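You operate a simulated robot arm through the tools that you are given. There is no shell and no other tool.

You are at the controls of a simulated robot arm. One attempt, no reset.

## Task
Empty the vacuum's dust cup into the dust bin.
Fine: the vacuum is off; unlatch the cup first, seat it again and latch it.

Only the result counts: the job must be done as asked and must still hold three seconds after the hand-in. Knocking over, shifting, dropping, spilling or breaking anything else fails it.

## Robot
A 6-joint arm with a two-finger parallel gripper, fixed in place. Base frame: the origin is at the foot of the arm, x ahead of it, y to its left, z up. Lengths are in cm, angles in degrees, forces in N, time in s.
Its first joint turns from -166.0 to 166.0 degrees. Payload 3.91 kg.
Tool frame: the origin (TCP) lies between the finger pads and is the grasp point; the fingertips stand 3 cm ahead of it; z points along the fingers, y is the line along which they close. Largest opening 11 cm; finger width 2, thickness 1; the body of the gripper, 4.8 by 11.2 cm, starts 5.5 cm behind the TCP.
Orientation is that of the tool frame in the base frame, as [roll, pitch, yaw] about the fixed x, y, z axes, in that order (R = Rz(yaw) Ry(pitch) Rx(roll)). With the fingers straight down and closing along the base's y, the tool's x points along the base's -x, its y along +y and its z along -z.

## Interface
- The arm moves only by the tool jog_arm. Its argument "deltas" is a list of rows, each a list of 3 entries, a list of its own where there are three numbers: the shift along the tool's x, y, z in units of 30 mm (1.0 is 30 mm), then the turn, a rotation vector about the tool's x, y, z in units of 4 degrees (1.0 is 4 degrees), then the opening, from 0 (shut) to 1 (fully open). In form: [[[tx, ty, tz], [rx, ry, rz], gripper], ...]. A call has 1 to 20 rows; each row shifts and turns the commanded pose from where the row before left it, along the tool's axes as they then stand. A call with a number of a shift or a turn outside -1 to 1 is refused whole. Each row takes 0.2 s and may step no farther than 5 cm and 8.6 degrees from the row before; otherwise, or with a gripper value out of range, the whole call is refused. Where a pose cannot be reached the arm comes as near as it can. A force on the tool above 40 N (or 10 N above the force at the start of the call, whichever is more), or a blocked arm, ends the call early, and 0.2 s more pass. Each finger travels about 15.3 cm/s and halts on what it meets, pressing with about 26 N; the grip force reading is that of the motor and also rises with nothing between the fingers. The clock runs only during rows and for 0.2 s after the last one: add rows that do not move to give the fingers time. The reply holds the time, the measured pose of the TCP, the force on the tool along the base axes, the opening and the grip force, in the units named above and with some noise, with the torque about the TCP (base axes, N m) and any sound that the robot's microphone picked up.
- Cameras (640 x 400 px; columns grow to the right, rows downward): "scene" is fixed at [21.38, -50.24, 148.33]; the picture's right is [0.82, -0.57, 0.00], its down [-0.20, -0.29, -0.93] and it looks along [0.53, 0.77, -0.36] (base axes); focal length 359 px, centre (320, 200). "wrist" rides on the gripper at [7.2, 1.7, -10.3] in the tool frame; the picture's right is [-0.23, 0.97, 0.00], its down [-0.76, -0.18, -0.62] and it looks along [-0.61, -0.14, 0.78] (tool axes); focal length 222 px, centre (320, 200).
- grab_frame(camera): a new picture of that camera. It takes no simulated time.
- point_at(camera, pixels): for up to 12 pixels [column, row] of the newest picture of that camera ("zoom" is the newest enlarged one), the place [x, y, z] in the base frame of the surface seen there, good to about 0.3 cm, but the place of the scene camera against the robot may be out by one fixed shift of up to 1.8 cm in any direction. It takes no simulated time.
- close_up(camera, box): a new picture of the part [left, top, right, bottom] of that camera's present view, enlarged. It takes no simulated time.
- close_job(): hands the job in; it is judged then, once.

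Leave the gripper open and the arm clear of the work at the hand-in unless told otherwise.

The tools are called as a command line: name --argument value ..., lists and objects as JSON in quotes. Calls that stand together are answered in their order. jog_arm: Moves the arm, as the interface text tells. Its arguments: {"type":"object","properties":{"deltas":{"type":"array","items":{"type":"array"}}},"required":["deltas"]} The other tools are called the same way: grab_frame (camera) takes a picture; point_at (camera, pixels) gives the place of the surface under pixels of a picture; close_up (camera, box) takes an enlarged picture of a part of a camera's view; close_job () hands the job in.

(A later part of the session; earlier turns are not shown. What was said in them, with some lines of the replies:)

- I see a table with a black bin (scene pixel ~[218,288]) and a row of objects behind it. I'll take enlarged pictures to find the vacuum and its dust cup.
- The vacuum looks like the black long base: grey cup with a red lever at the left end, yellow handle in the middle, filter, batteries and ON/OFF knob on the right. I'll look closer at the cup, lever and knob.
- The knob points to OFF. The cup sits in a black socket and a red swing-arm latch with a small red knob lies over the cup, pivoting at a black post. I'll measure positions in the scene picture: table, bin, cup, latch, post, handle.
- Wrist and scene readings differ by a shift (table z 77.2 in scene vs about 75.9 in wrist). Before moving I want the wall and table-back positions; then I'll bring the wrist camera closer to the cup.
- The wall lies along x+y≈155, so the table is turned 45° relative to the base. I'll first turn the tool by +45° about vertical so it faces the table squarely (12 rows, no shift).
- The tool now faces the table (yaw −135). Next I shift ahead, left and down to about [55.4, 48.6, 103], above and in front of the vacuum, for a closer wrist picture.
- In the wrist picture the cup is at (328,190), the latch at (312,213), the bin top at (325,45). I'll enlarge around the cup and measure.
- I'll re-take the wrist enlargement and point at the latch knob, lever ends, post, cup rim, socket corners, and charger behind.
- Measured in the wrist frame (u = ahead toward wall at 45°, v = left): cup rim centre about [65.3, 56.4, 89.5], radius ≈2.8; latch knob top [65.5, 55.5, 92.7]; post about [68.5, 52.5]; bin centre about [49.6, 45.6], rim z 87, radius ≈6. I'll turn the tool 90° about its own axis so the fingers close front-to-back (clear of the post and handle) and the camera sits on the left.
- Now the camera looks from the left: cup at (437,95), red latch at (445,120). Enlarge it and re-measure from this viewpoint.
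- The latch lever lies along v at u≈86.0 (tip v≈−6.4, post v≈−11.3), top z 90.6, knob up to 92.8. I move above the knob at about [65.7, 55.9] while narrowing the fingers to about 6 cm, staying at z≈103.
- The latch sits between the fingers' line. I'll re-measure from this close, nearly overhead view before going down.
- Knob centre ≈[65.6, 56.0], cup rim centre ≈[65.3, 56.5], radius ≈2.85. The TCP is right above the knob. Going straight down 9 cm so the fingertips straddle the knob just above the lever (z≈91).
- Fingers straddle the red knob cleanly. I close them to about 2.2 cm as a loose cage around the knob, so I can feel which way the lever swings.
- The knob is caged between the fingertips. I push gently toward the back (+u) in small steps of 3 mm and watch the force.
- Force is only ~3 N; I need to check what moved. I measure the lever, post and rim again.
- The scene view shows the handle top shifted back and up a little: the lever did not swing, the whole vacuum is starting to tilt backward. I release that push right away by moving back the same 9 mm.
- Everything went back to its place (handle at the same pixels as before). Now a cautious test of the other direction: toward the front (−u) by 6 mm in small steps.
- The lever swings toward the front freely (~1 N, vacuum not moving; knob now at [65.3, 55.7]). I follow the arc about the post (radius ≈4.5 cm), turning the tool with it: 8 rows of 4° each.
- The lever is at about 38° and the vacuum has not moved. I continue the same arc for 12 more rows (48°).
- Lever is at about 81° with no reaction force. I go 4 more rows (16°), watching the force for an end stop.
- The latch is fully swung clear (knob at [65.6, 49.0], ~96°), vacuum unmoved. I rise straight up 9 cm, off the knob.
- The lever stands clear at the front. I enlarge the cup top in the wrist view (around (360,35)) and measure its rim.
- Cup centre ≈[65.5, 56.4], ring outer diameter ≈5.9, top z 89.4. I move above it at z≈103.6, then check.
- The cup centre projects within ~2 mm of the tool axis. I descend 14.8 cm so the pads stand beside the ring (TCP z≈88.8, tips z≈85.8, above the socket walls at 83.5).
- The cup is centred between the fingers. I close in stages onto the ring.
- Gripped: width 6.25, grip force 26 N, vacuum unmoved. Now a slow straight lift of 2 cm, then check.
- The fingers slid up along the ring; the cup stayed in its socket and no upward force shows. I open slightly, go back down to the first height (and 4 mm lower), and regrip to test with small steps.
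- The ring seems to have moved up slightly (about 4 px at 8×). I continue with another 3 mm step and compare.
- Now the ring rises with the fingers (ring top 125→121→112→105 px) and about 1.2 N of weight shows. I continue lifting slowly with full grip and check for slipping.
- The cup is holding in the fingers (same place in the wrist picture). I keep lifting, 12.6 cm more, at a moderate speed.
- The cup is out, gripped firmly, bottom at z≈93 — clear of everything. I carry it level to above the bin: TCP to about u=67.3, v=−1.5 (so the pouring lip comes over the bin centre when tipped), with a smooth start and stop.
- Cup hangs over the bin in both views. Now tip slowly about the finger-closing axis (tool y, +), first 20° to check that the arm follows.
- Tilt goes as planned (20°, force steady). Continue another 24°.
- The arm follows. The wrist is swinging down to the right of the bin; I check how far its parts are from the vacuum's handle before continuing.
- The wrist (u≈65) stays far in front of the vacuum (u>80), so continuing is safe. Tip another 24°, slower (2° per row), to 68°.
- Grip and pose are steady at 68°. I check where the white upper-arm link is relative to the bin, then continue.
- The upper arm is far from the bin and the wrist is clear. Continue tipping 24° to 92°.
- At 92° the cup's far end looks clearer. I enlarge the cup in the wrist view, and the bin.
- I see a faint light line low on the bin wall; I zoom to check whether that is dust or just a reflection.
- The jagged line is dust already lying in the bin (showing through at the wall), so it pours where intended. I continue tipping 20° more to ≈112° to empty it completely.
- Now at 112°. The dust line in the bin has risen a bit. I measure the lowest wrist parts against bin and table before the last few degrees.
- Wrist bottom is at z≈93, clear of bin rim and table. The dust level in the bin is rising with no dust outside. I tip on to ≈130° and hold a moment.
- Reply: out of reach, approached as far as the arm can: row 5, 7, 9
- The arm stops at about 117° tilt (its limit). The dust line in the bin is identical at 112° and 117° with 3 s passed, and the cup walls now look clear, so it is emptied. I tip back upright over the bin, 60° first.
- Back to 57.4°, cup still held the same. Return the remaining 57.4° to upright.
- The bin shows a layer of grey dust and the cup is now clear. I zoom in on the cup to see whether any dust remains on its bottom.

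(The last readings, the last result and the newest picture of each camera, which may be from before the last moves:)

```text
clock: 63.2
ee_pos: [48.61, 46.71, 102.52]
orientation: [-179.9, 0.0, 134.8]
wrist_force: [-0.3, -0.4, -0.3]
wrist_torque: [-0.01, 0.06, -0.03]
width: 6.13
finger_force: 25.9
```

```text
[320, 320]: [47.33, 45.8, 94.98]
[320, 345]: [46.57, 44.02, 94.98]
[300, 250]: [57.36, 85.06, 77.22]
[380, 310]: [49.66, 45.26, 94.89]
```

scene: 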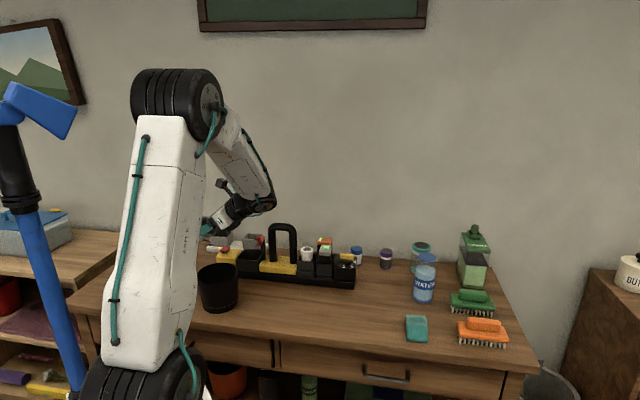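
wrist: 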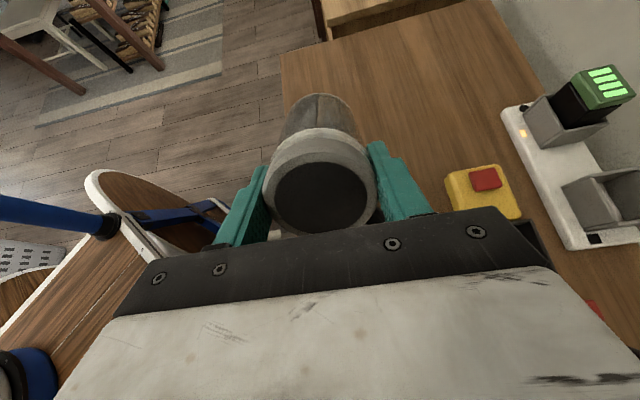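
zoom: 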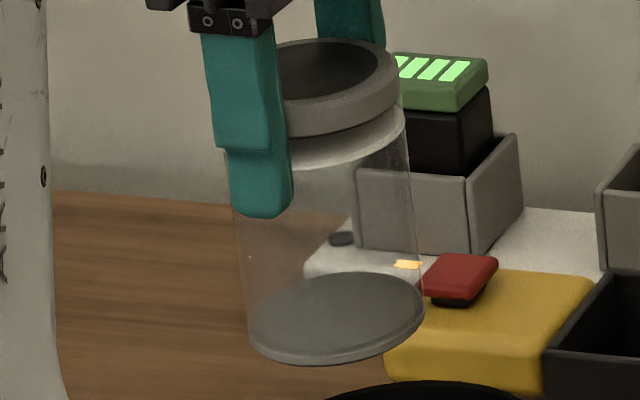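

That grey disc is the cup's own base plate; the dust is gone. The cup has not rotated in the grip. I carry it back along the exact reverse path to above its socket.

jog_arm --deltas '[[[-0.136, 0.18, 0], [0, 0, 0], 0.0], [[-0.136, 0.4, 0], [0, 0, 0], 0.0], [[-0.136, 0.6, 0], [0, 0, 0], 0.0], [[-0.136, 0.65, 0], [0, 0, 0], 0.0], [[-0.136, 0.65, 0], [0, 0, 0], 0.0], [[-0.136, 0.65, 0], [0, 0, 0], 0.0], [[-0.136, 0.65, 0], [0, 0, 0], 0.0], [[-0.136, 0.65, 0], [0, 0, 0], 0.0], [[-0.136, 0.65, 0], [0, 0, 0], 0.0], [[-0.136, 0.6, 0], [0, 0, 0], 0.0], [[-0.136, 0.4, 0], [0, 0, 0], 0.0], [[-0.136, 0.2, 0], [0, 0, 0], 0.0], [[0, 0, 0], [0, 0, 0], 0.0], [[0, 0, 0], [0, 0, 0], 0.0]]'

close_up --camera "wrist" --box '[220, 80, 420, 240]'

close_up --camera "scene" --box '[210, 190, 310, 290]'

grab_frame --camera "wrist"

```text
clock: 66.2
ee_pos: [65.39, 56.56, 102.58]
orientation: [-180.0, 0.0, 134.7]
wrist_force: [-0.3, 0.3, 0.0]
wrist_torque: [0.0, -0.03, 0.07]
width: 6.14
finger_force: 26.0
```

```text
2.50 times, centred on (320, 160) of wrist
```

zoom: 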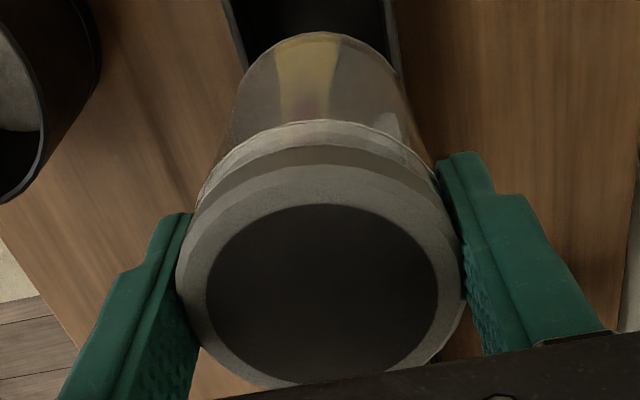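

```text
4.00 times, centred on (260, 240) of scene
```

zoom: 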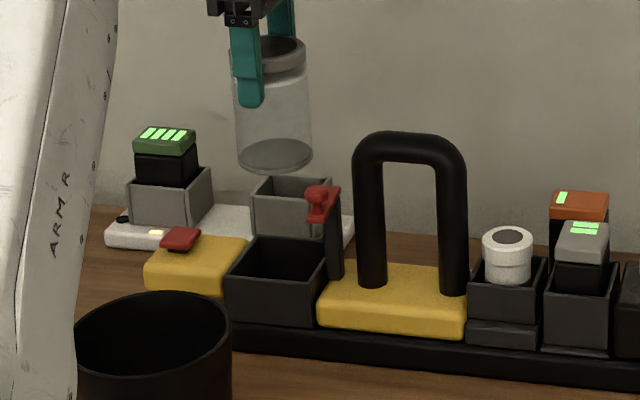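

```text
taken
```

wrist: 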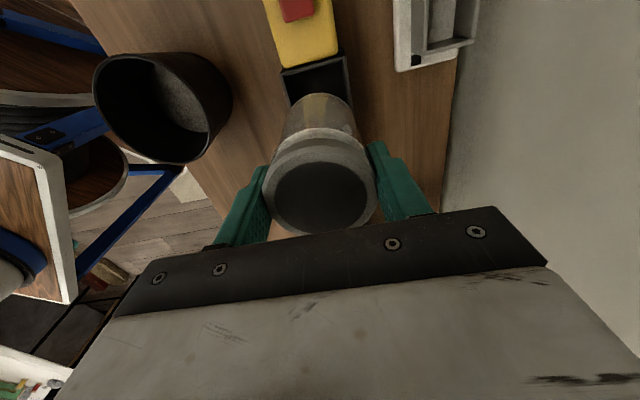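

Position matches the lifted pose. I lower 9 cm so the cup bottom is just above the socket, then check alignment.

jog_arm --deltas '[[[0, 0, 0.2], [0, 0, 0], 0.0], [[0, 0, 0.3], [0, 0, 0], 0.0], [[0, 0, 0.4], [0, 0, 0], 0.0], [[0, 0, 0.4], [0, 0, 0], 0.0], [[0, 0, 0.4], [0, 0, 0], 0.0], [[0, 0, 0.4], [0, 0, 0], 0.0], [[0, 0, 0.4], [0, 0, 0], 0.0], [[0, 0, 0.3], [0, 0, 0], 0.0], [[0, 0, 0.2], [0, 0, 0], 0.0], [[0, 0, 0], [0, 0, 0], 0.0]]'

close_up --camera "wrist" --box '[220, 40, 420, 240]'

close_up --camera "scene" --box '[220, 210, 290, 280]'

```text
clock: 68.4
ee_pos: [65.45, 56.24, 93.56]
orientation: [-180.0, 0.0, 134.7]
wrist_force: [0.3, -0.7, -0.9]
wrist_torque: [-0.03, 0.01, 0.05]
width: 6.12
finger_force: 25.8
```

```text
2.00 times, centred on (320, 140) of wrist
```

zoom: 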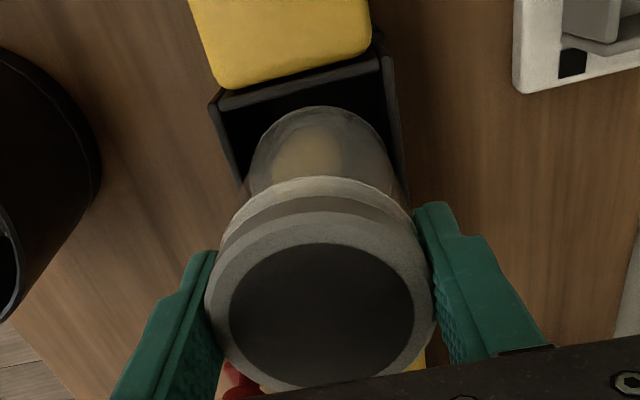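

```text
5.71 times, centred on (255, 245) of scene
```

zoom: 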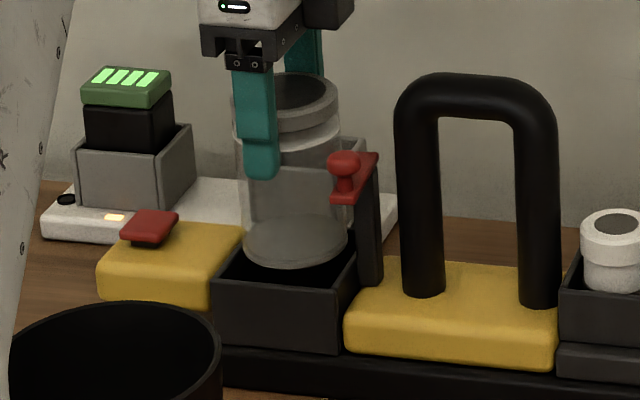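

The cup base is right over the socket opening. I lower slowly, 3 mm per row, first 1.8 cm, watching the force.

jog_arm --deltas '[[[0, 0, 0.1], [0, 0, 0], 0.0], [[0, 0, 0.1], [0, 0, 0], 0.0], [[0, 0, 0.1], [0, 0, 0], 0.0], [[0, 0, 0.1], [0, 0, 0], 0.0], [[0, 0, 0.1], [0, 0, 0], 0.0], [[0, 0, 0.1], [0, 0, 0], 0.0]]'

close_up --camera "wrist" --box '[220, 40, 420, 240]'

close_up --camera "scene" --box '[220, 210, 290, 280]'

```text
clock: 69.8
ee_pos: [65.43, 56.47, 91.57]
orientation: [-179.9, 0.0, 134.6]
wrist_force: [-0.6, 0.1, -0.4]
wrist_torque: [-0.03, 0.02, -0.02]
width: 6.15
finger_force: 25.9
```

```text
2.00 times, centred on (320, 140) of wrist
```

zoom: 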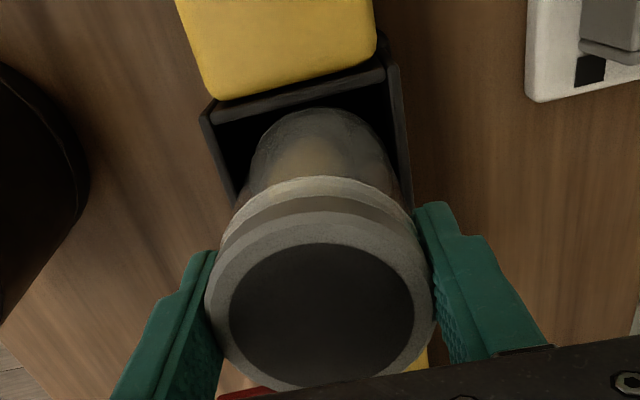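

```text
5.71 times, centred on (255, 245) of scene
```

zoom: 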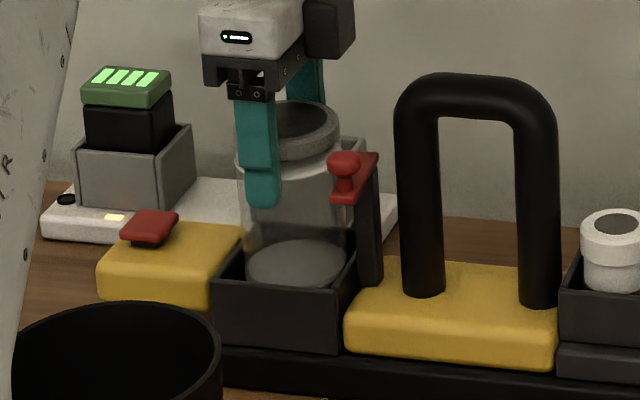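

The cup is entering the socket with no contact force. I continue down to about z≈89.2.

jog_arm --deltas '[[[0, 0, 0.1], [0, 0, 0], 0.0], [[0, 0, 0.1], [0, 0, 0], 0.0], [[0, 0, 0.1], [0, 0, 0], 0.0], [[0, 0, 0.1], [0, 0, 0], 0.0], [[0, 0, 0.1], [0, 0, 0], 0.0], [[0, 0, 0.1], [0, 0, 0], 0.0], [[0, 0, 0.1], [0, 0, 0], 0.0], [[0, 0, 0.1], [0, 0, 0], 0.0]]'

close_up --camera "wrist" --box '[220, 40, 420, 240]'

close_up --camera "scene" --box '[220, 210, 290, 280]'

```text
clock: 71.6
ee_pos: [65.44, 56.46, 89.47]
orientation: [-179.9, 0.1, 134.6]
wrist_force: [0.0, 0.3, -0.1]
wrist_torque: [-0.03, 0.0, 0.02]
width: 6.11
finger_force: 26.1
```

```text
2.00 times, centred on (320, 140) of wrist
```

zoom: 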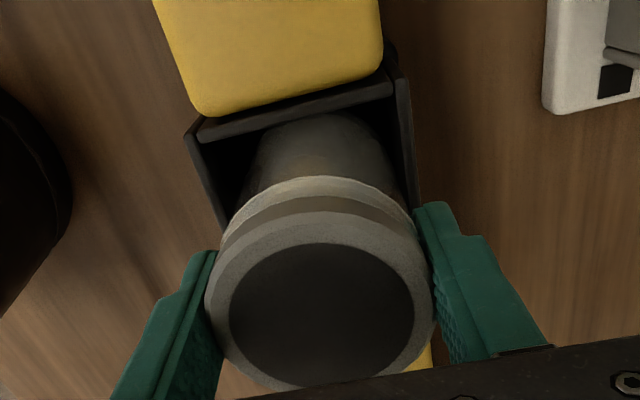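

```text
5.71 times, centred on (255, 245) of scene
```

zoom: 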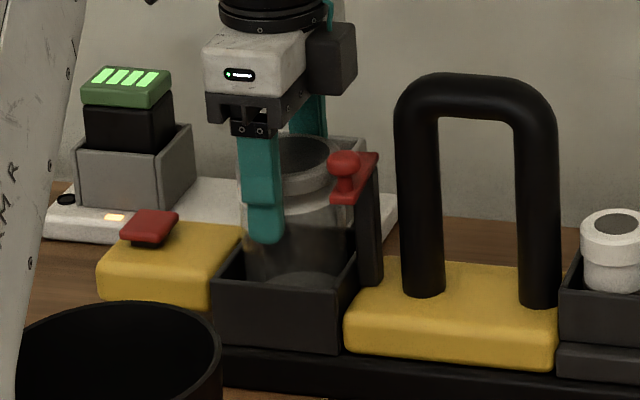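

About 1 cm remains to the seated height. I go 3 more steps of 3 mm, feeling for the bottom contact.

jog_arm --deltas '[[[0, 0, 0.1], [0, 0, 0], 0.0], [[0, 0, 0.1], [0, 0, 0], 0.0], [[0, 0, 0], [0, 0, 0], 0.0]]'

jog_arm --deltas '[[[0, 0, 0.08], [0, 0, 0], 0.0], [[0, 0, 0], [0, 0, 0], 0.0]]'

close_up --camera "scene" --box '[230, 220, 280, 270]'

```text
clock: 72.4
ee_pos: [65.51, 56.43, 88.67]
orientation: [-179.9, 0.0, 134.6]
wrist_force: [0.0, 0.2, -1.3]
wrist_torque: [0.07, 0.02, 0.02]
width: 6.15
finger_force: 25.7
```

```text
clock: 73.0
ee_pos: [65.35, 56.37, 88.54]
orientation: [180.0, 0.1, 134.7]
wrist_force: [-0.3, -0.6, 3.8]
wrist_torque: [0.06, 0.07, -0.03]
width: 6.14
finger_force: 26.1
```

```text
8.00 times, centred on (255, 245) of scene
```

zoom: 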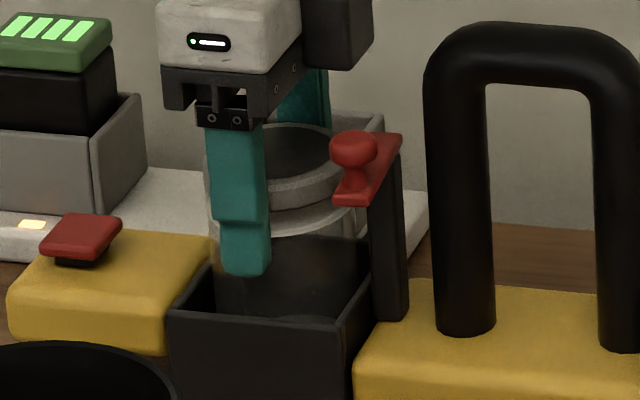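

Contact force +3.8 N and the ring is back at its original height (y≈125 in the same zoom): seated. Now open the fingers.

jog_arm --deltas '[[[0, 0, 0], [0, 0, 0], 0.6], [[0, 0, 0], [0, 0, 0], 0.7], [[0, 0, 0], [0, 0, 0], 0.8], [[0, 0, 0], [0, 0, 0], 0.8]]'

close_up --camera "scene" --box '[230, 220, 280, 270]'

close_up --camera "wrist" --box '[220, 80, 420, 240]'

```text
clock: 74.0
ee_pos: [65.33, 56.51, 88.56]
orientation: [-179.9, -0.1, 134.6]
wrist_force: [1.0, 0.6, 0.1]
wrist_torque: [-0.01, 0.0, -0.05]
width: 8.79
finger_force: 0.1
```

```text
8.00 times, centred on (255, 245) of scene
```

zoom: 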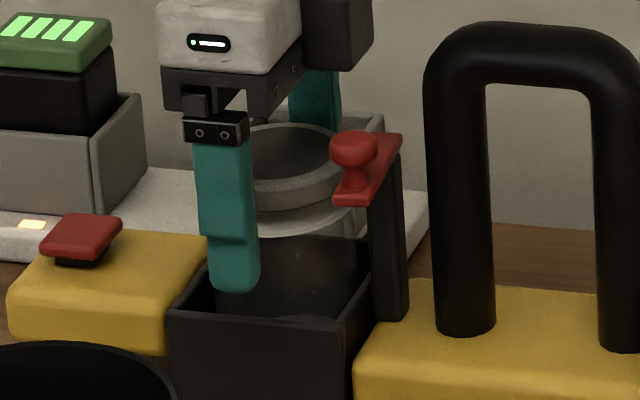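

```text
2.50 times, centred on (320, 160) of wrist
```

zoom: 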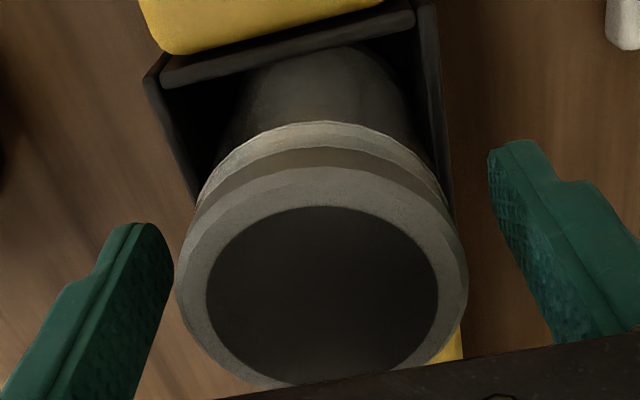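

Cup is seated and free. I rise straight up 15 cm.

jog_arm --deltas '[[[0, 0, -0.3], [0, 0, 0], 0.8], [[0, 0, -0.6], [0, 0, 0], 0.8], [[0, 0, -0.9], [0, 0, 0], 0.8], [[0, 0, -0.9], [0, 0, 0], 0.8], [[0, 0, -0.9], [0, 0, 0], 0.8], [[0, 0, -0.9], [0, 0, 0], 0.8], [[0, 0, -0.5], [0, 0, 0], 0.8]]'

grab_frame --camera "wrist"

close_up --camera "wrist" --box '[240, 40, 420, 200]'

close_up --camera "scene" --box '[210, 200, 300, 280]'

```text
clock: 75.6
ee_pos: [65.33, 56.35, 103.54]
orientation: [-179.9, 0.0, 134.7]
wrist_force: [0.6, -0.3, 0.1]
wrist_torque: [-0.03, -0.01, 0.01]
width: 8.81
finger_force: 0.0
```

```text
taken
```

wrist: 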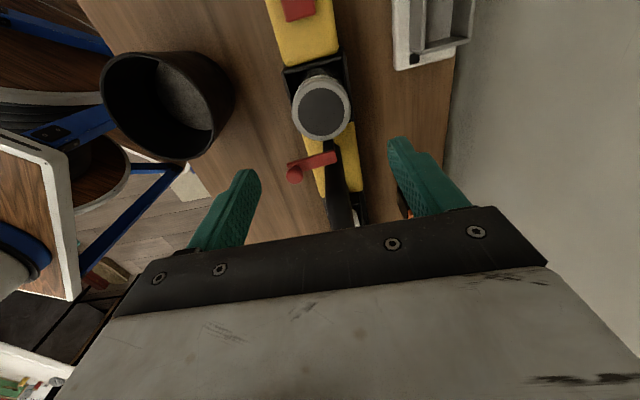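

```text
2.50 times, centred on (330, 120) of wrist
```

zoom: 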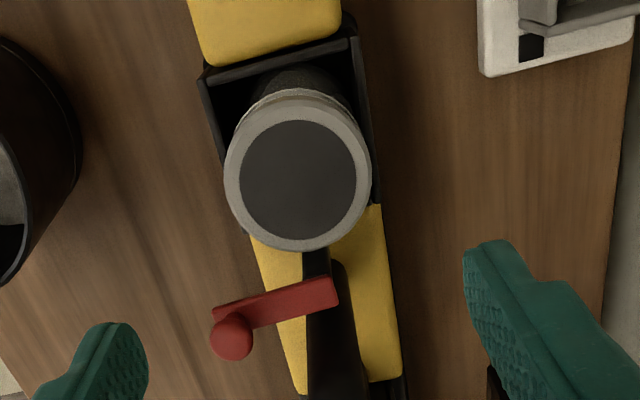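

```text
5.00 times, centred on (255, 240) of scene
```

zoom: 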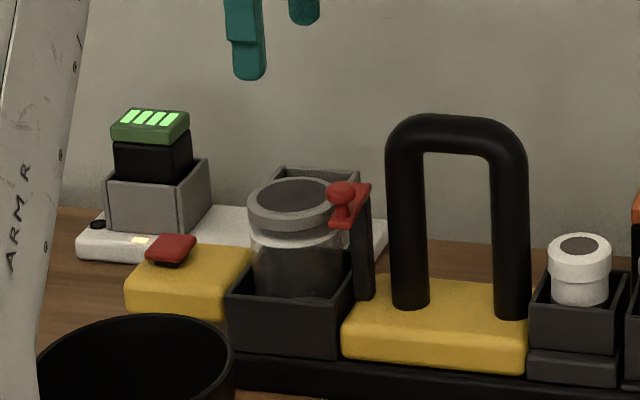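

The cup sits as before. I measure ring height, lever and knob position from here.

point_at --camera "wrist" --pixels '[[321, 112], [300, 95], [340, 120], [318, 136], [346, 110], [293, 108], [295, 171], [300, 166], [316, 161], [333, 156], [312, 80], [292, 176]]'

```text
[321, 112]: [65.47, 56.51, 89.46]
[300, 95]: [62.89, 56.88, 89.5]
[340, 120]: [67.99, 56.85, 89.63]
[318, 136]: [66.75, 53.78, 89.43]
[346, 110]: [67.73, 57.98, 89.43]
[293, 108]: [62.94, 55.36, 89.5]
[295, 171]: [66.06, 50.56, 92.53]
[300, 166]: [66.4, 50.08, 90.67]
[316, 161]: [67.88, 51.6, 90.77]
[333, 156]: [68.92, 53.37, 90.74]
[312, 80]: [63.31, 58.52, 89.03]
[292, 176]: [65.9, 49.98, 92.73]
```

Ring top is level at 89.45. Knob centre is now ≈[66.0, 49.7, 92], i.e. lever open ≈93°. I move above the knob at z≈103.5 and turn the tool −93° so the fingers straddle it left/right for the closing swing.

jog_arm --deltas '[[[-0.572, -0.471, 0], [0, 0, 0], 0.6], [[-0.572, -0.471, 0], [0, 0, 0], 0.5], [[-0.572, -0.471, 0], [0, 0, 0], 0.4], [[0, 0, 0], [0, 0, -1], 0.35], [[0, 0, 0], [0, 0, -1], 0.35], [[0, 0, 0], [0, 0, -1], 0.35], [[0, 0, 0], [0, 0, -1], 0.35], [[0, 0, 0], [0, 0, -1], 0.35], [[0, 0, 0], [0, 0, -1], 0.35], [[0, 0, 0], [0, 0, -1], 0.35], [[0, 0, 0], [0, 0, -1], 0.35], [[0, 0, 0], [0, 0, -1], 0.35], [[0, 0, 0], [0, 0, -1], 0.35], [[0, 0, 0], [0, 0, -1], 0.35], [[0, 0, 0], [0, 0, -1], 0.35]]'

jog_arm --deltas '[[[0, 0, 0], [0, 0, -1], 0.35], [[0, 0, 0], [0, 0, -1], 0.35], [[0, 0, 0], [0, 0, -1], 0.35], [[0, 0, 0], [0, 0, -1], 0.35], [[0, 0, 0], [0, 0, -1], 0.35], [[0, 0, 0], [0, 0, -1], 0.35], [[0, 0, 0], [0, 0, -1], 0.35], [[0, 0, 0], [0, 0, -1], 0.35], [[0, 0, 0], [0, 0, -1], 0.35], [[0, 0, 0], [0, 0, -1], 0.35], [[0, 0, 0], [0, 0, -1], 0.35], [[0, 0, 0], [0, 0, -0.25], 0.35]]'

grab_frame --camera "wrist"

close_up --camera "wrist" --box '[240, 40, 440, 220]'

```text
clock: 78.8
ee_pos: [66.23, 49.78, 103.55]
orientation: [-180.0, -0.2, -177.1]
wrist_force: [0.4, 0.0, -0.3]
wrist_torque: [-0.04, 0.02, 0.05]
width: 3.84
finger_force: 0.2
```

```text
clock: 81.4
ee_pos: [66.13, 49.8, 103.39]
orientation: [-180.0, -0.1, -132.3]
wrist_force: [0.4, -0.1, -0.9]
wrist_torque: [-0.01, 0.01, 0.02]
width: 3.83
finger_force: 0.0
```

```text
taken
```

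wrist: 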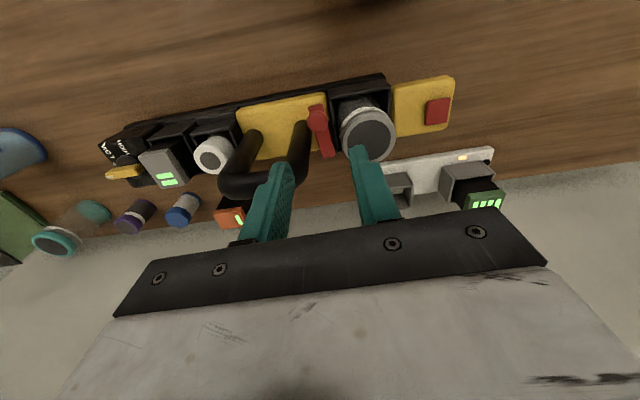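

```text
2.22 times, centred on (340, 130) of wrist
```

zoom: 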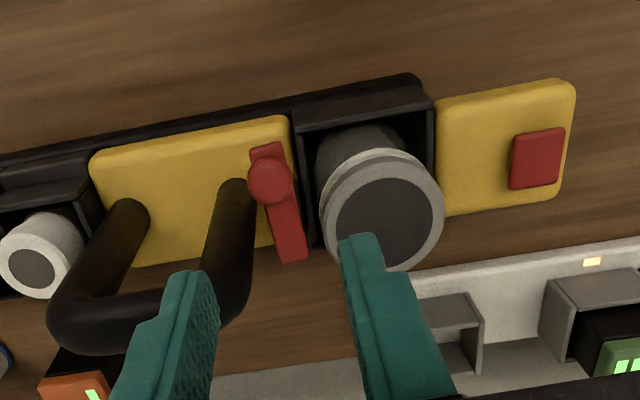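

The knob lies within 2.5 px of the tool axis (about 2 mm to one side). I descend 9.4 cm with a 2 mm sideways correction so the fingers straddle the knob.

jog_arm --deltas '[[[0, -0.06, 0.6], [0, 0, 0], 0.35], [[0, 0, 0.6], [0, 0, 0], 0.35], [[0, 0, 0.6], [0, 0, 0], 0.35], [[0, 0, 0.5], [0, 0, 0], 0.35], [[0, 0, 0.4], [0, 0, 0], 0.35], [[0, 0, 0.42], [0, 0, 0], 0.35]]'

close_up --camera "wrist" --box '[240, 80, 440, 240]'

close_up --camera "scene" --box '[210, 200, 300, 280]'

```text
clock: 82.8
ee_pos: [66.09, 49.65, 94.13]
orientation: [180.0, 0.1, -132.3]
wrist_force: [0.3, 0.2, 0.7]
wrist_torque: [-0.01, -0.01, 0.0]
width: 3.86
finger_force: 0.0
```

```text
2.50 times, centred on (340, 160) of wrist
```

zoom: 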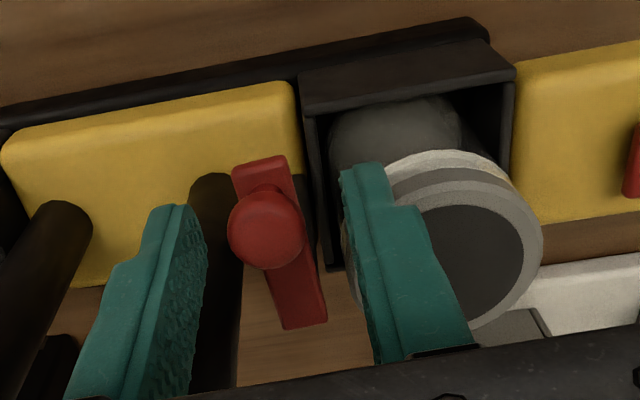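

```text
5.00 times, centred on (255, 240) of scene
```

zoom: 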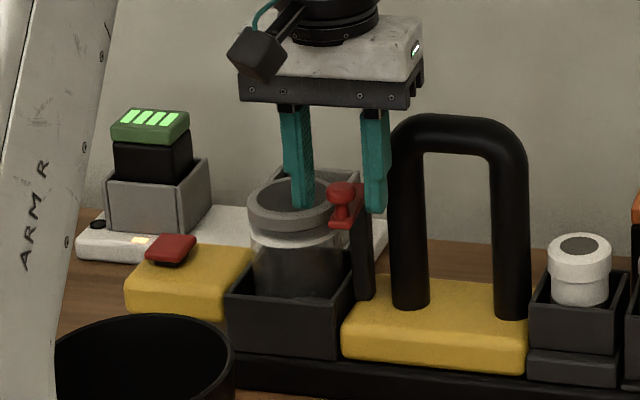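

The knob is between the fingers. Close to the 2.2 cm cage.

jog_arm --deltas '[[[0, 0, 0], [0, 0, 0], 0.27], [[0, 0, 0], [0, 0, 0], 0.2], [[0, 0, 0], [0, 0, 0], 0.2]]'

close_up --camera "wrist" --box '[240, 80, 440, 240]'

close_up --camera "scene" --box '[210, 200, 300, 280]'

```text
clock: 83.6
ee_pos: [66.14, 49.56, 94.09]
orientation: [180.0, -0.1, -132.3]
wrist_force: [-0.1, 0.2, 0.4]
wrist_torque: [0.02, 0.01, -0.02]
width: 2.19
finger_force: 0.1
```

```text
2.50 times, centred on (340, 160) of wrist
```

zoom: 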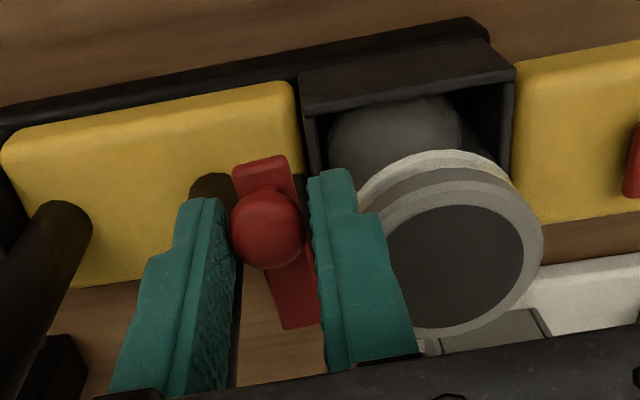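

```text
5.00 times, centred on (255, 240) of scene
```

zoom: 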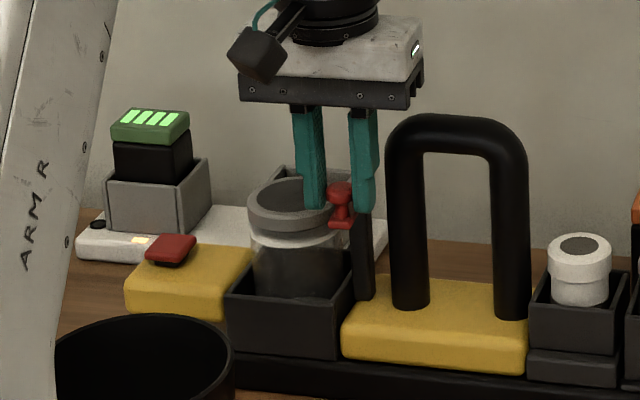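

Caged. Now I swing the lever back (+4° and 3 mm per row), 8 rows first.

jog_arm --deltas '[[[-0.0035, 0.1, 0], [0, 0, 1], 0.2], [[-0.0035, 0.1, 0], [0, 0, 1], 0.2], [[-0.0035, 0.1, 0], [0, 0, 1], 0.2], [[-0.0035, 0.1, 0], [0, 0, 1], 0.2], [[-0.0035, 0.1, 0], [0, 0, 1], 0.2], [[-0.0035, 0.1, 0], [0, 0, 1], 0.2], [[-0.0035, 0.1, 0], [0, 0, 1], 0.2], [[-0.0035, 0.1, 0], [0, 0, 1], 0.2]]'

close_up --camera "wrist" --box '[240, 80, 440, 240]'

point_at --camera "zoom" --pixels '[[270, 235], [300, 320], [262, 180]]'

close_up --camera "scene" --box '[210, 200, 300, 280]'

```text
clock: 85.4
ee_pos: [64.86, 51.71, 94.22]
orientation: [180.0, 0.1, -164.4]
wrist_force: [-0.7, 0.1, -0.8]
wrist_torque: [-0.01, 0.0, -0.02]
width: 2.18
finger_force: 0.0
```

```text
2.50 times, centred on (340, 160) of wrist
```

zoom: 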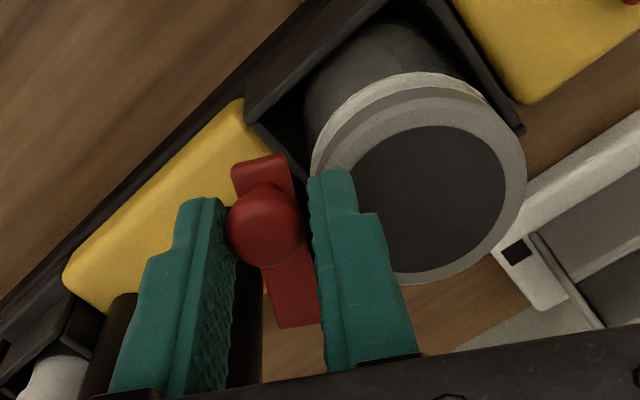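

```text
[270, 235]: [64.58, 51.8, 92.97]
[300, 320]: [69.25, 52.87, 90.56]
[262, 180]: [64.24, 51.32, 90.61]
```

```text
5.00 times, centred on (255, 240) of scene
```

zoom: 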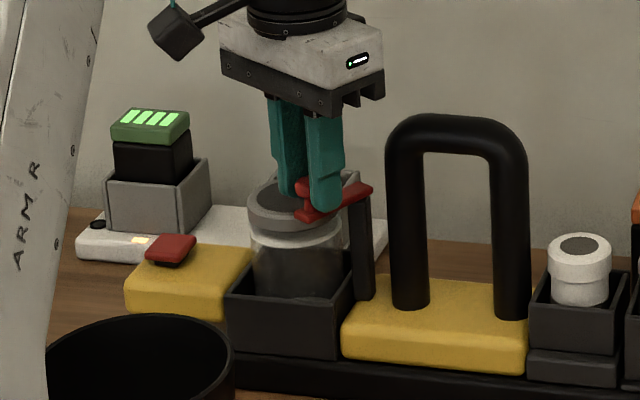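

The lever follows with no force on the vacuum. 10 more rows (40°).

jog_arm --deltas '[[[-0.0035, 0.1, 0], [0, 0, 1], 0.2], [[-0.0035, 0.1, 0], [0, 0, 1], 0.2], [[-0.0035, 0.1, 0], [0, 0, 1], 0.2], [[-0.0035, 0.1, 0], [0, 0, 1], 0.2], [[-0.0035, 0.1, 0], [0, 0, 1], 0.2], [[-0.0035, 0.1, 0], [0, 0, 1], 0.2], [[-0.0035, 0.1, 0], [0, 0, 1], 0.2], [[-0.0035, 0.1, 0], [0, 0, 1], 0.2], [[-0.0035, 0.1, 0], [0, 0, 1], 0.2], [[-0.0035, 0.1, 0], [0, 0, 1], 0.2]]'

close_up --camera "wrist" --box '[240, 80, 440, 240]'

point_at --camera "zoom" --pixels '[[270, 235], [300, 320], [262, 180]]'

close_up --camera "scene" --box '[210, 200, 300, 280]'

```text
clock: 87.6
ee_pos: [65.19, 54.57, 94.1]
orientation: [-179.9, 0.0, 155.5]
wrist_force: [-0.9, -0.2, 0.7]
wrist_torque: [0.0, 0.0, 0.02]
width: 2.2
finger_force: 0.3
```

```text
2.50 times, centred on (340, 160) of wrist
```

zoom: 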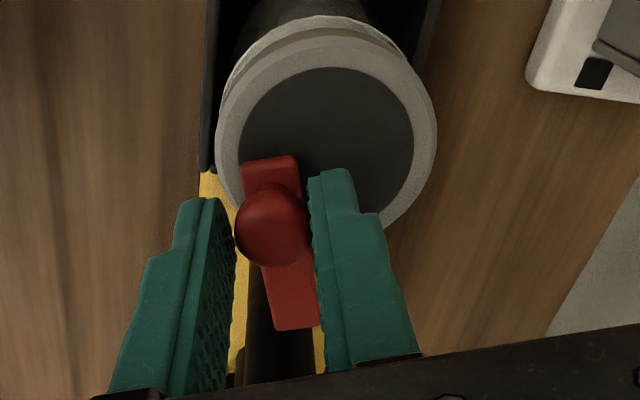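

```text
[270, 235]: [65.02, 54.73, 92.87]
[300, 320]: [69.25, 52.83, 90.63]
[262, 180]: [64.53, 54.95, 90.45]
```

```text
5.00 times, centred on (255, 240) of scene
```

zoom: 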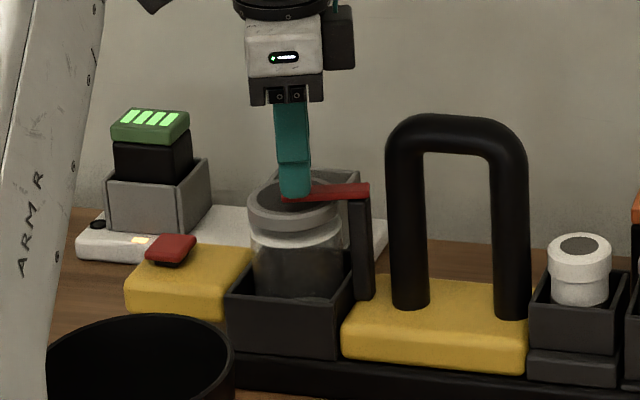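

Lever at about 20°. 4 more rows, then I finish with tiny steps.

jog_arm --deltas '[[[-0.0035, 0.1, 0], [0, 0, 1], 0.2], [[-0.0035, 0.1, 0], [0, 0, 1], 0.2], [[-0.0035, 0.1, 0], [0, 0, 1], 0.2], [[-0.0035, 0.1, 0], [0, 0, 1], 0.2]]'

close_up --camera "wrist" --box '[240, 80, 440, 240]'

point_at --camera "zoom" --pixels '[[270, 240], [300, 320], [262, 180]]'

close_up --camera "scene" --box '[210, 200, 300, 280]'

```text
clock: 88.6
ee_pos: [65.66, 55.65, 94.11]
orientation: [-179.9, 0.0, 139.5]
wrist_force: [-0.3, 0.3, -0.5]
wrist_torque: [-0.01, -0.01, -0.02]
width: 2.2
finger_force: 0.5
```

```text
2.50 times, centred on (340, 160) of wrist
```

zoom: 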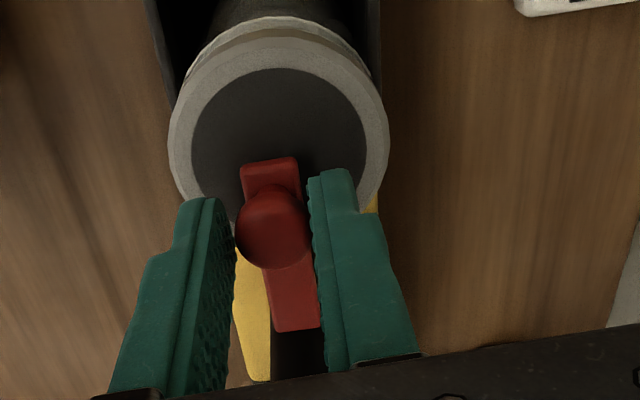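

```text
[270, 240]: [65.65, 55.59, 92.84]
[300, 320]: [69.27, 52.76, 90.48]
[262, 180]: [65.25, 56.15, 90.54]
```

```text
5.00 times, centred on (255, 240) of scene
```

zoom: 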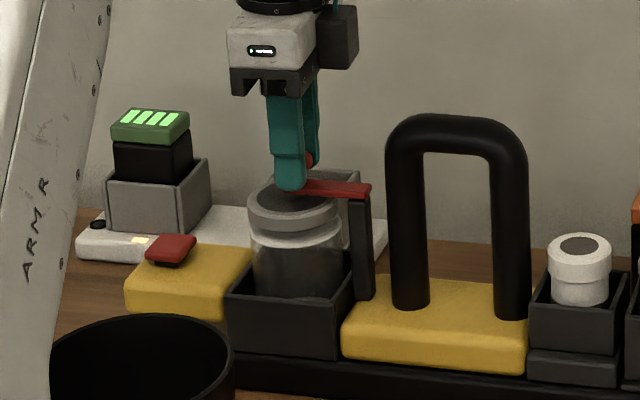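

Lever within a few degrees of closed. One more 4° row, then compare with the starting picture.

jog_arm --deltas '[[[0, 0.1, 0], [0, 0, 1], 0.2], [[0, 0.03, 0], [0, 0, 0.1], 0.2]]'

close_up --camera "wrist" --box '[240, 80, 440, 240]'

point_at --camera "zoom" --pixels '[[270, 245], [262, 185], [300, 320], [275, 280]]'

close_up --camera "scene" --box '[210, 200, 300, 280]'

```text
clock: 89.2
ee_pos: [66.08, 55.86, 94.21]
orientation: [-180.0, 0.0, 135.2]
wrist_force: [-1.6, -0.9, -0.1]
wrist_torque: [-0.05, 0.02, 0.01]
width: 2.32
finger_force: 0.8
```

```text
2.50 times, centred on (340, 160) of wrist
```

zoom: 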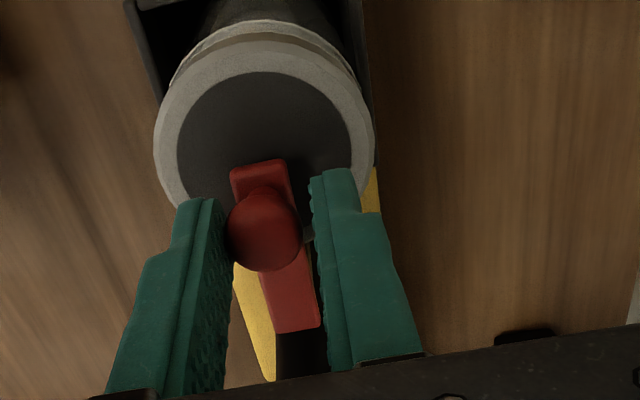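

```text
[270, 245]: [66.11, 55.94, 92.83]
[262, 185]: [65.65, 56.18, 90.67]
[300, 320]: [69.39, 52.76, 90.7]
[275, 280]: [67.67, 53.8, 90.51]
```

```text
5.00 times, centred on (255, 240) of scene
```

zoom: 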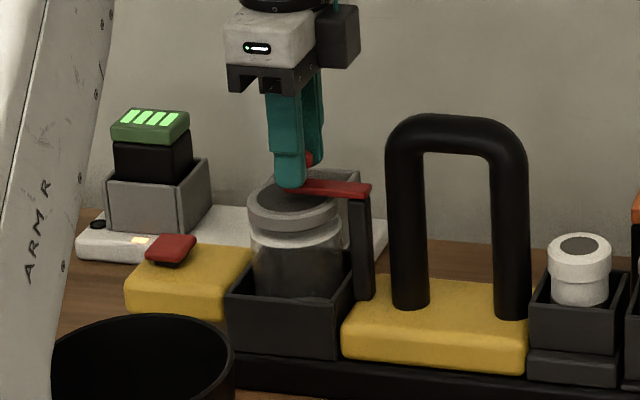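

The lever is against its stop (about 1.8 N, fingers pressed to 2.32) and the vacuum has not tilted. I ease off 2 mm, open a little, and look.

jog_arm --deltas '[[[0, -0.05, 0], [0, 0, 0], 0.2], [[0, -0.01, 0], [0, 0, 0], 0.25], [[0, 0, 0], [0, 0, 0], 0.35], [[0, 0, 0], [0, 0, 0], 0.45], [[0, 0, 0], [0, 0, 0], 0.45]]'

close_up --camera "wrist" --box '[240, 80, 440, 240]'

point_at --camera "zoom" --pixels '[[270, 240], [262, 180], [305, 325], [285, 290]]'

close_up --camera "scene" --box '[210, 200, 300, 280]'

```text
clock: 90.4
ee_pos: [65.9, 55.87, 94.14]
orientation: [-179.9, 0.0, 135.3]
wrist_force: [-0.1, 0.1, -0.8]
wrist_torque: [-0.02, -0.01, -0.01]
width: 4.94
finger_force: 0.0
```

```text
2.50 times, centred on (340, 160) of wrist
```

zoom: 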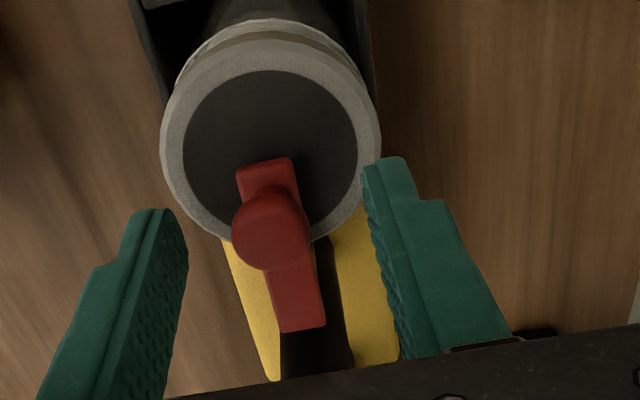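

```text
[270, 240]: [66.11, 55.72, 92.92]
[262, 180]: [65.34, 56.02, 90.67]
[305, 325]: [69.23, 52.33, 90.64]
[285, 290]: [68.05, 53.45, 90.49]
```

```text
5.00 times, centred on (255, 240) of scene
```

zoom: 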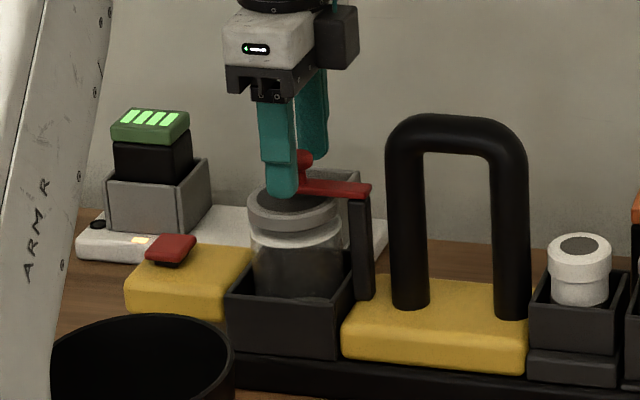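

The latch lies across the cup exactly as at the start. I rise straight up 10 cm.

jog_arm --deltas '[[[0, 0, -0.3], [0, 0, 0], 0.5], [[0, 0, -0.6], [0, 0, 0], 0.6], [[0, 0, -0.9], [0, 0, 0], 0.7], [[0, 0, -0.9], [0, 0, 0], 0.8], [[0, 0, -0.9], [0, 0, 0], 1.0], [[0, 0, -0.9], [0, 0, 0], 1.0], [[0, 0, -0.9], [0, 0, 0], 1.0], [[0, 0, -0.6], [0, 0, 0], 1.0]]'

close_up --camera "wrist" --box '[220, 40, 420, 200]'

close_up --camera "scene" --box '[180, 210, 380, 335]'

grab_frame --camera "wrist"

```text
clock: 92.2
ee_pos: [65.84, 55.77, 112.1]
orientation: [-179.9, 0.0, 135.4]
wrist_force: [-0.1, -0.1, -0.5]
wrist_torque: [0.03, -0.01, -0.05]
width: 11.01
finger_force: 0.0
```

```text
2.50 times, centred on (320, 120) of wrist
```

zoom: 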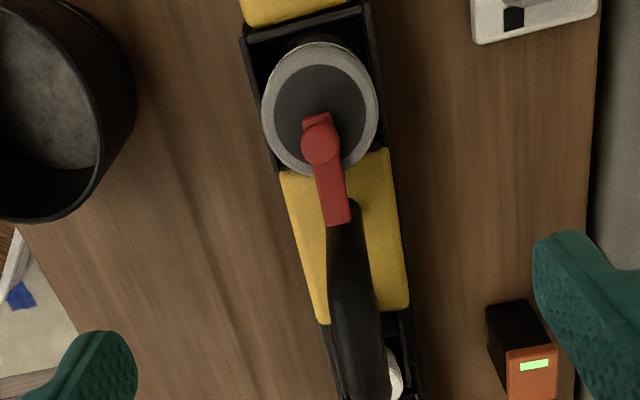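

```text
3.20 times, centred on (280, 272) of scene
```

zoom: 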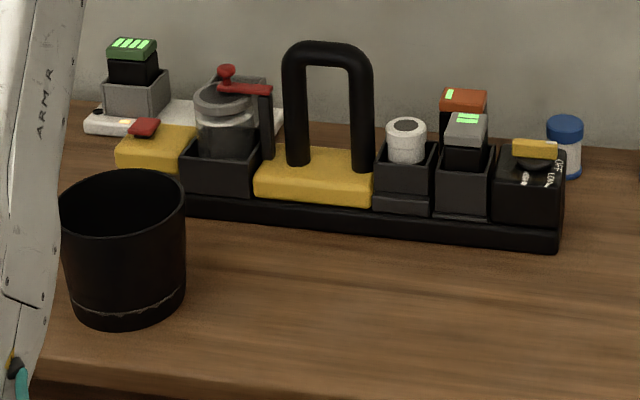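

```text
taken
```

wrist: 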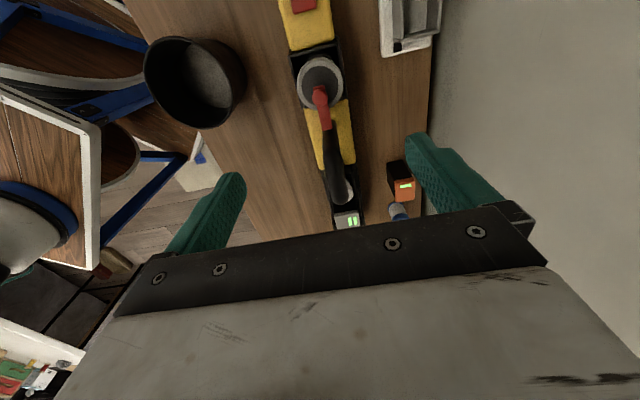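

All objects are where they were at the start (vacuum corner, handle, bin at the same pixels); bin holds the dust and the latch lies over the cup. I verify the lever angle numerically.

close_up --camera "wrist" --box '[270, 40, 370, 140]'

point_at --camera "zoom" --pixels '[[322, 185], [320, 215], [345, 300], [350, 335], [240, 170], [398, 170], [330, 85]]'

close_up --camera "scene" --box '[205, 215, 300, 275]'

```text
4.00 times, centred on (320, 90) of wrist
```

zoom: 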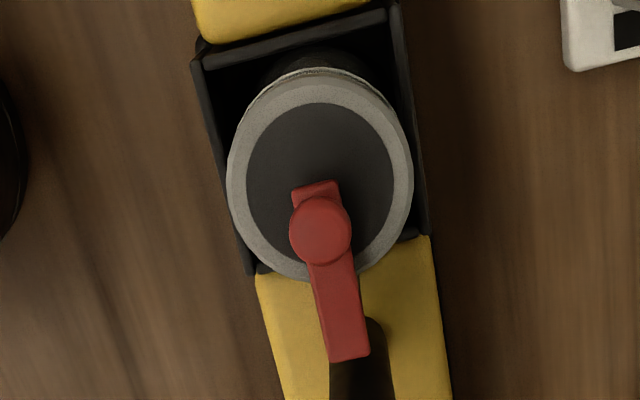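

```text
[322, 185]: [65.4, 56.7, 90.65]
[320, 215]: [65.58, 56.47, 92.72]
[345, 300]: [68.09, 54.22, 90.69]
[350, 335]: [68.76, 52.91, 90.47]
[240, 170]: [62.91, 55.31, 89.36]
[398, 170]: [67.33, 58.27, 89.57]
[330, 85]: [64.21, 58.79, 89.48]
```

```text
6.67 times, centred on (252, 245) of scene
```

zoom: 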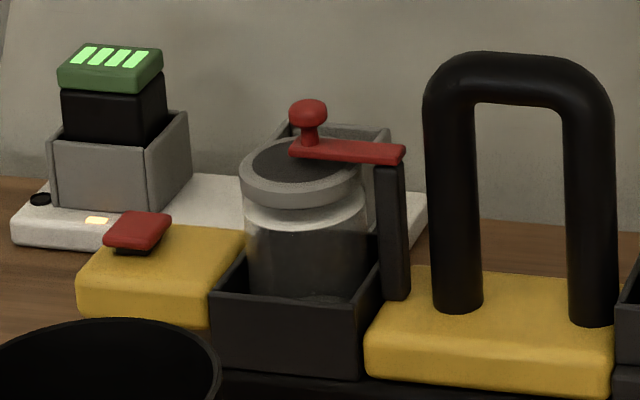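

The picture matches the start one to the pixel (lever and knob at the same spot), with a clear cup seated beneath. I retreat up and back, gripper open, before handing in.

jog_arm --deltas '[[[0, -0.3, -0.4], [0, 0, 0], 1.0], [[0, -0.6, -0.5], [0, 0, 0], 1.0], [[0, -0.7, -0.5], [0, 0, 0], 1.0], [[0, -0.7, -0.5], [0, 0, 0], 1.0], [[0, -0.7, -0.5], [0, 0, 0], 1.0], [[0, -0.7, -0.5], [0, 0, 0], 1.0], [[0, -0.7, -0.5], [0, 0, 0], 1.0], [[0, -0.7, -0.5], [0, 0, 0], 1.0], [[0, -0.7, -0.4], [0, 0, 0], 1.0], [[0, -0.5, -0.3], [0, 0, 0], 1.0], [[0, 0, 0], [0, 0, 0], 1.0], [[0, 0, 0], [0, 0, 0], 1.0]]'

grab_frame --camera "scene"

grab_frame --camera "wrist"

```text
clock: 94.8
ee_pos: [52.63, 42.19, 125.95]
orientation: [180.0, 0.0, 135.3]
wrist_force: [-0.8, 0.4, -0.2]
wrist_torque: [-0.01, -0.03, 0.01]
width: 11.01
finger_force: 0.0
```

```text
taken
```

scene: 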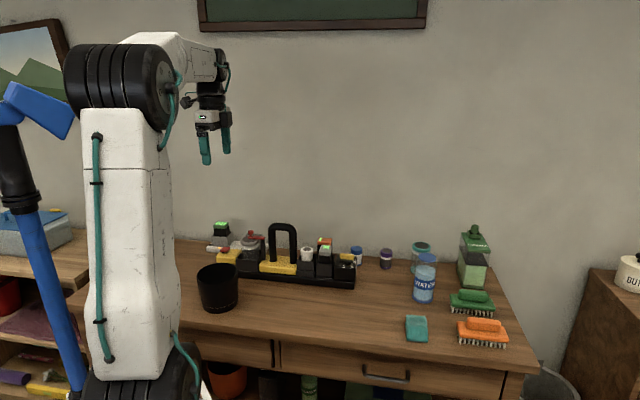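

```text
taken
```

wrist: 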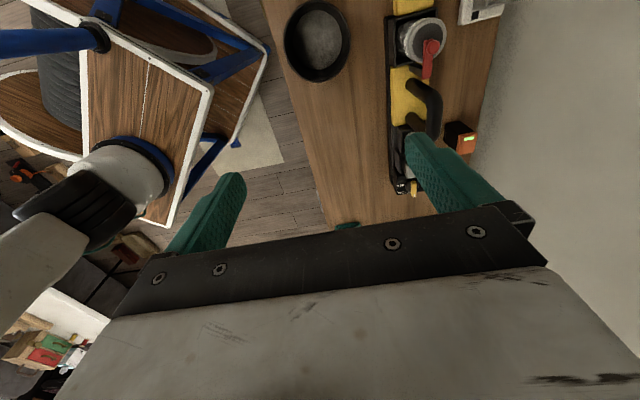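

The arm is clear and everything stands in place. One last look at the bin and the table around it for spilled dust.

close_up --camera "wrist" --box '[260, 0, 460, 130]'

close_up --camera "scene" --box '[180, 210, 380, 335]'

```text
3.08 times, centred on (360, 65) of wrist
```

zoom: 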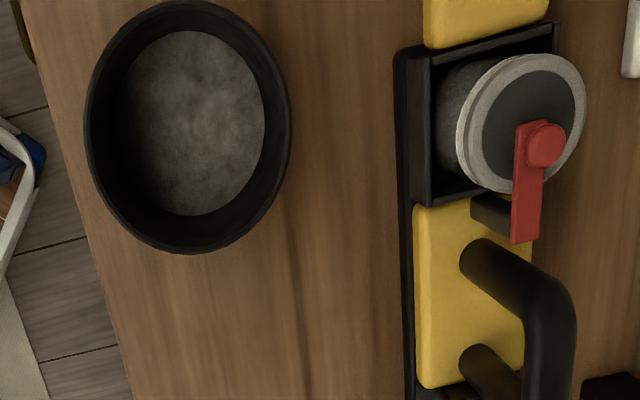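

```text
3.20 times, centred on (280, 272) of scene
```

zoom: 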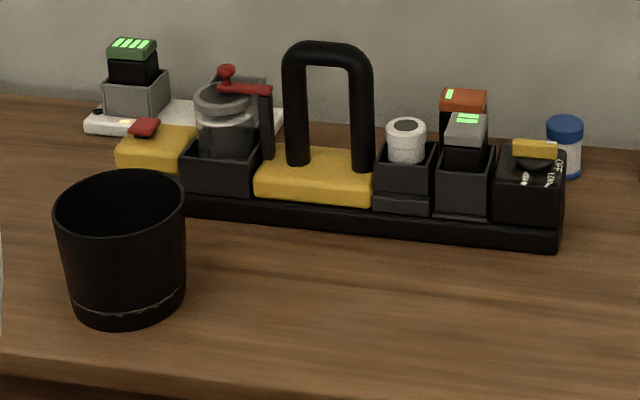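

The dust lies in the bin and none shows on the table. The cup is seated, the latch is across it, the knob is still on OFF, and the arm is clear with the gripper open. Handing in.

close_job

```text
The job is handed in.
```

I emptied the vacuum's dust cup into the bin, seated the cup again and latched it. I've handed the job in; no verdict came back.

- **Dust:** it lies in the bin, and I saw none on the table. The cup looks clear down to its base. The arm reached only about 117° of tilt, but the dust level in the bin had stopped rising by then.
- **Cup and latch:** the cup is back at its original height, within about 2 mm of where it was. The latch lies across it as at the start.
- **Vacuum:** the switch still points to OFF. While I was finding which way the latch swings, I pushed it the wrong way for a moment and the vacuum tilted back slightly. I released it at once, and the final pictures show it where it started.
- **Arm:** it is clear of the table with the gripper open.
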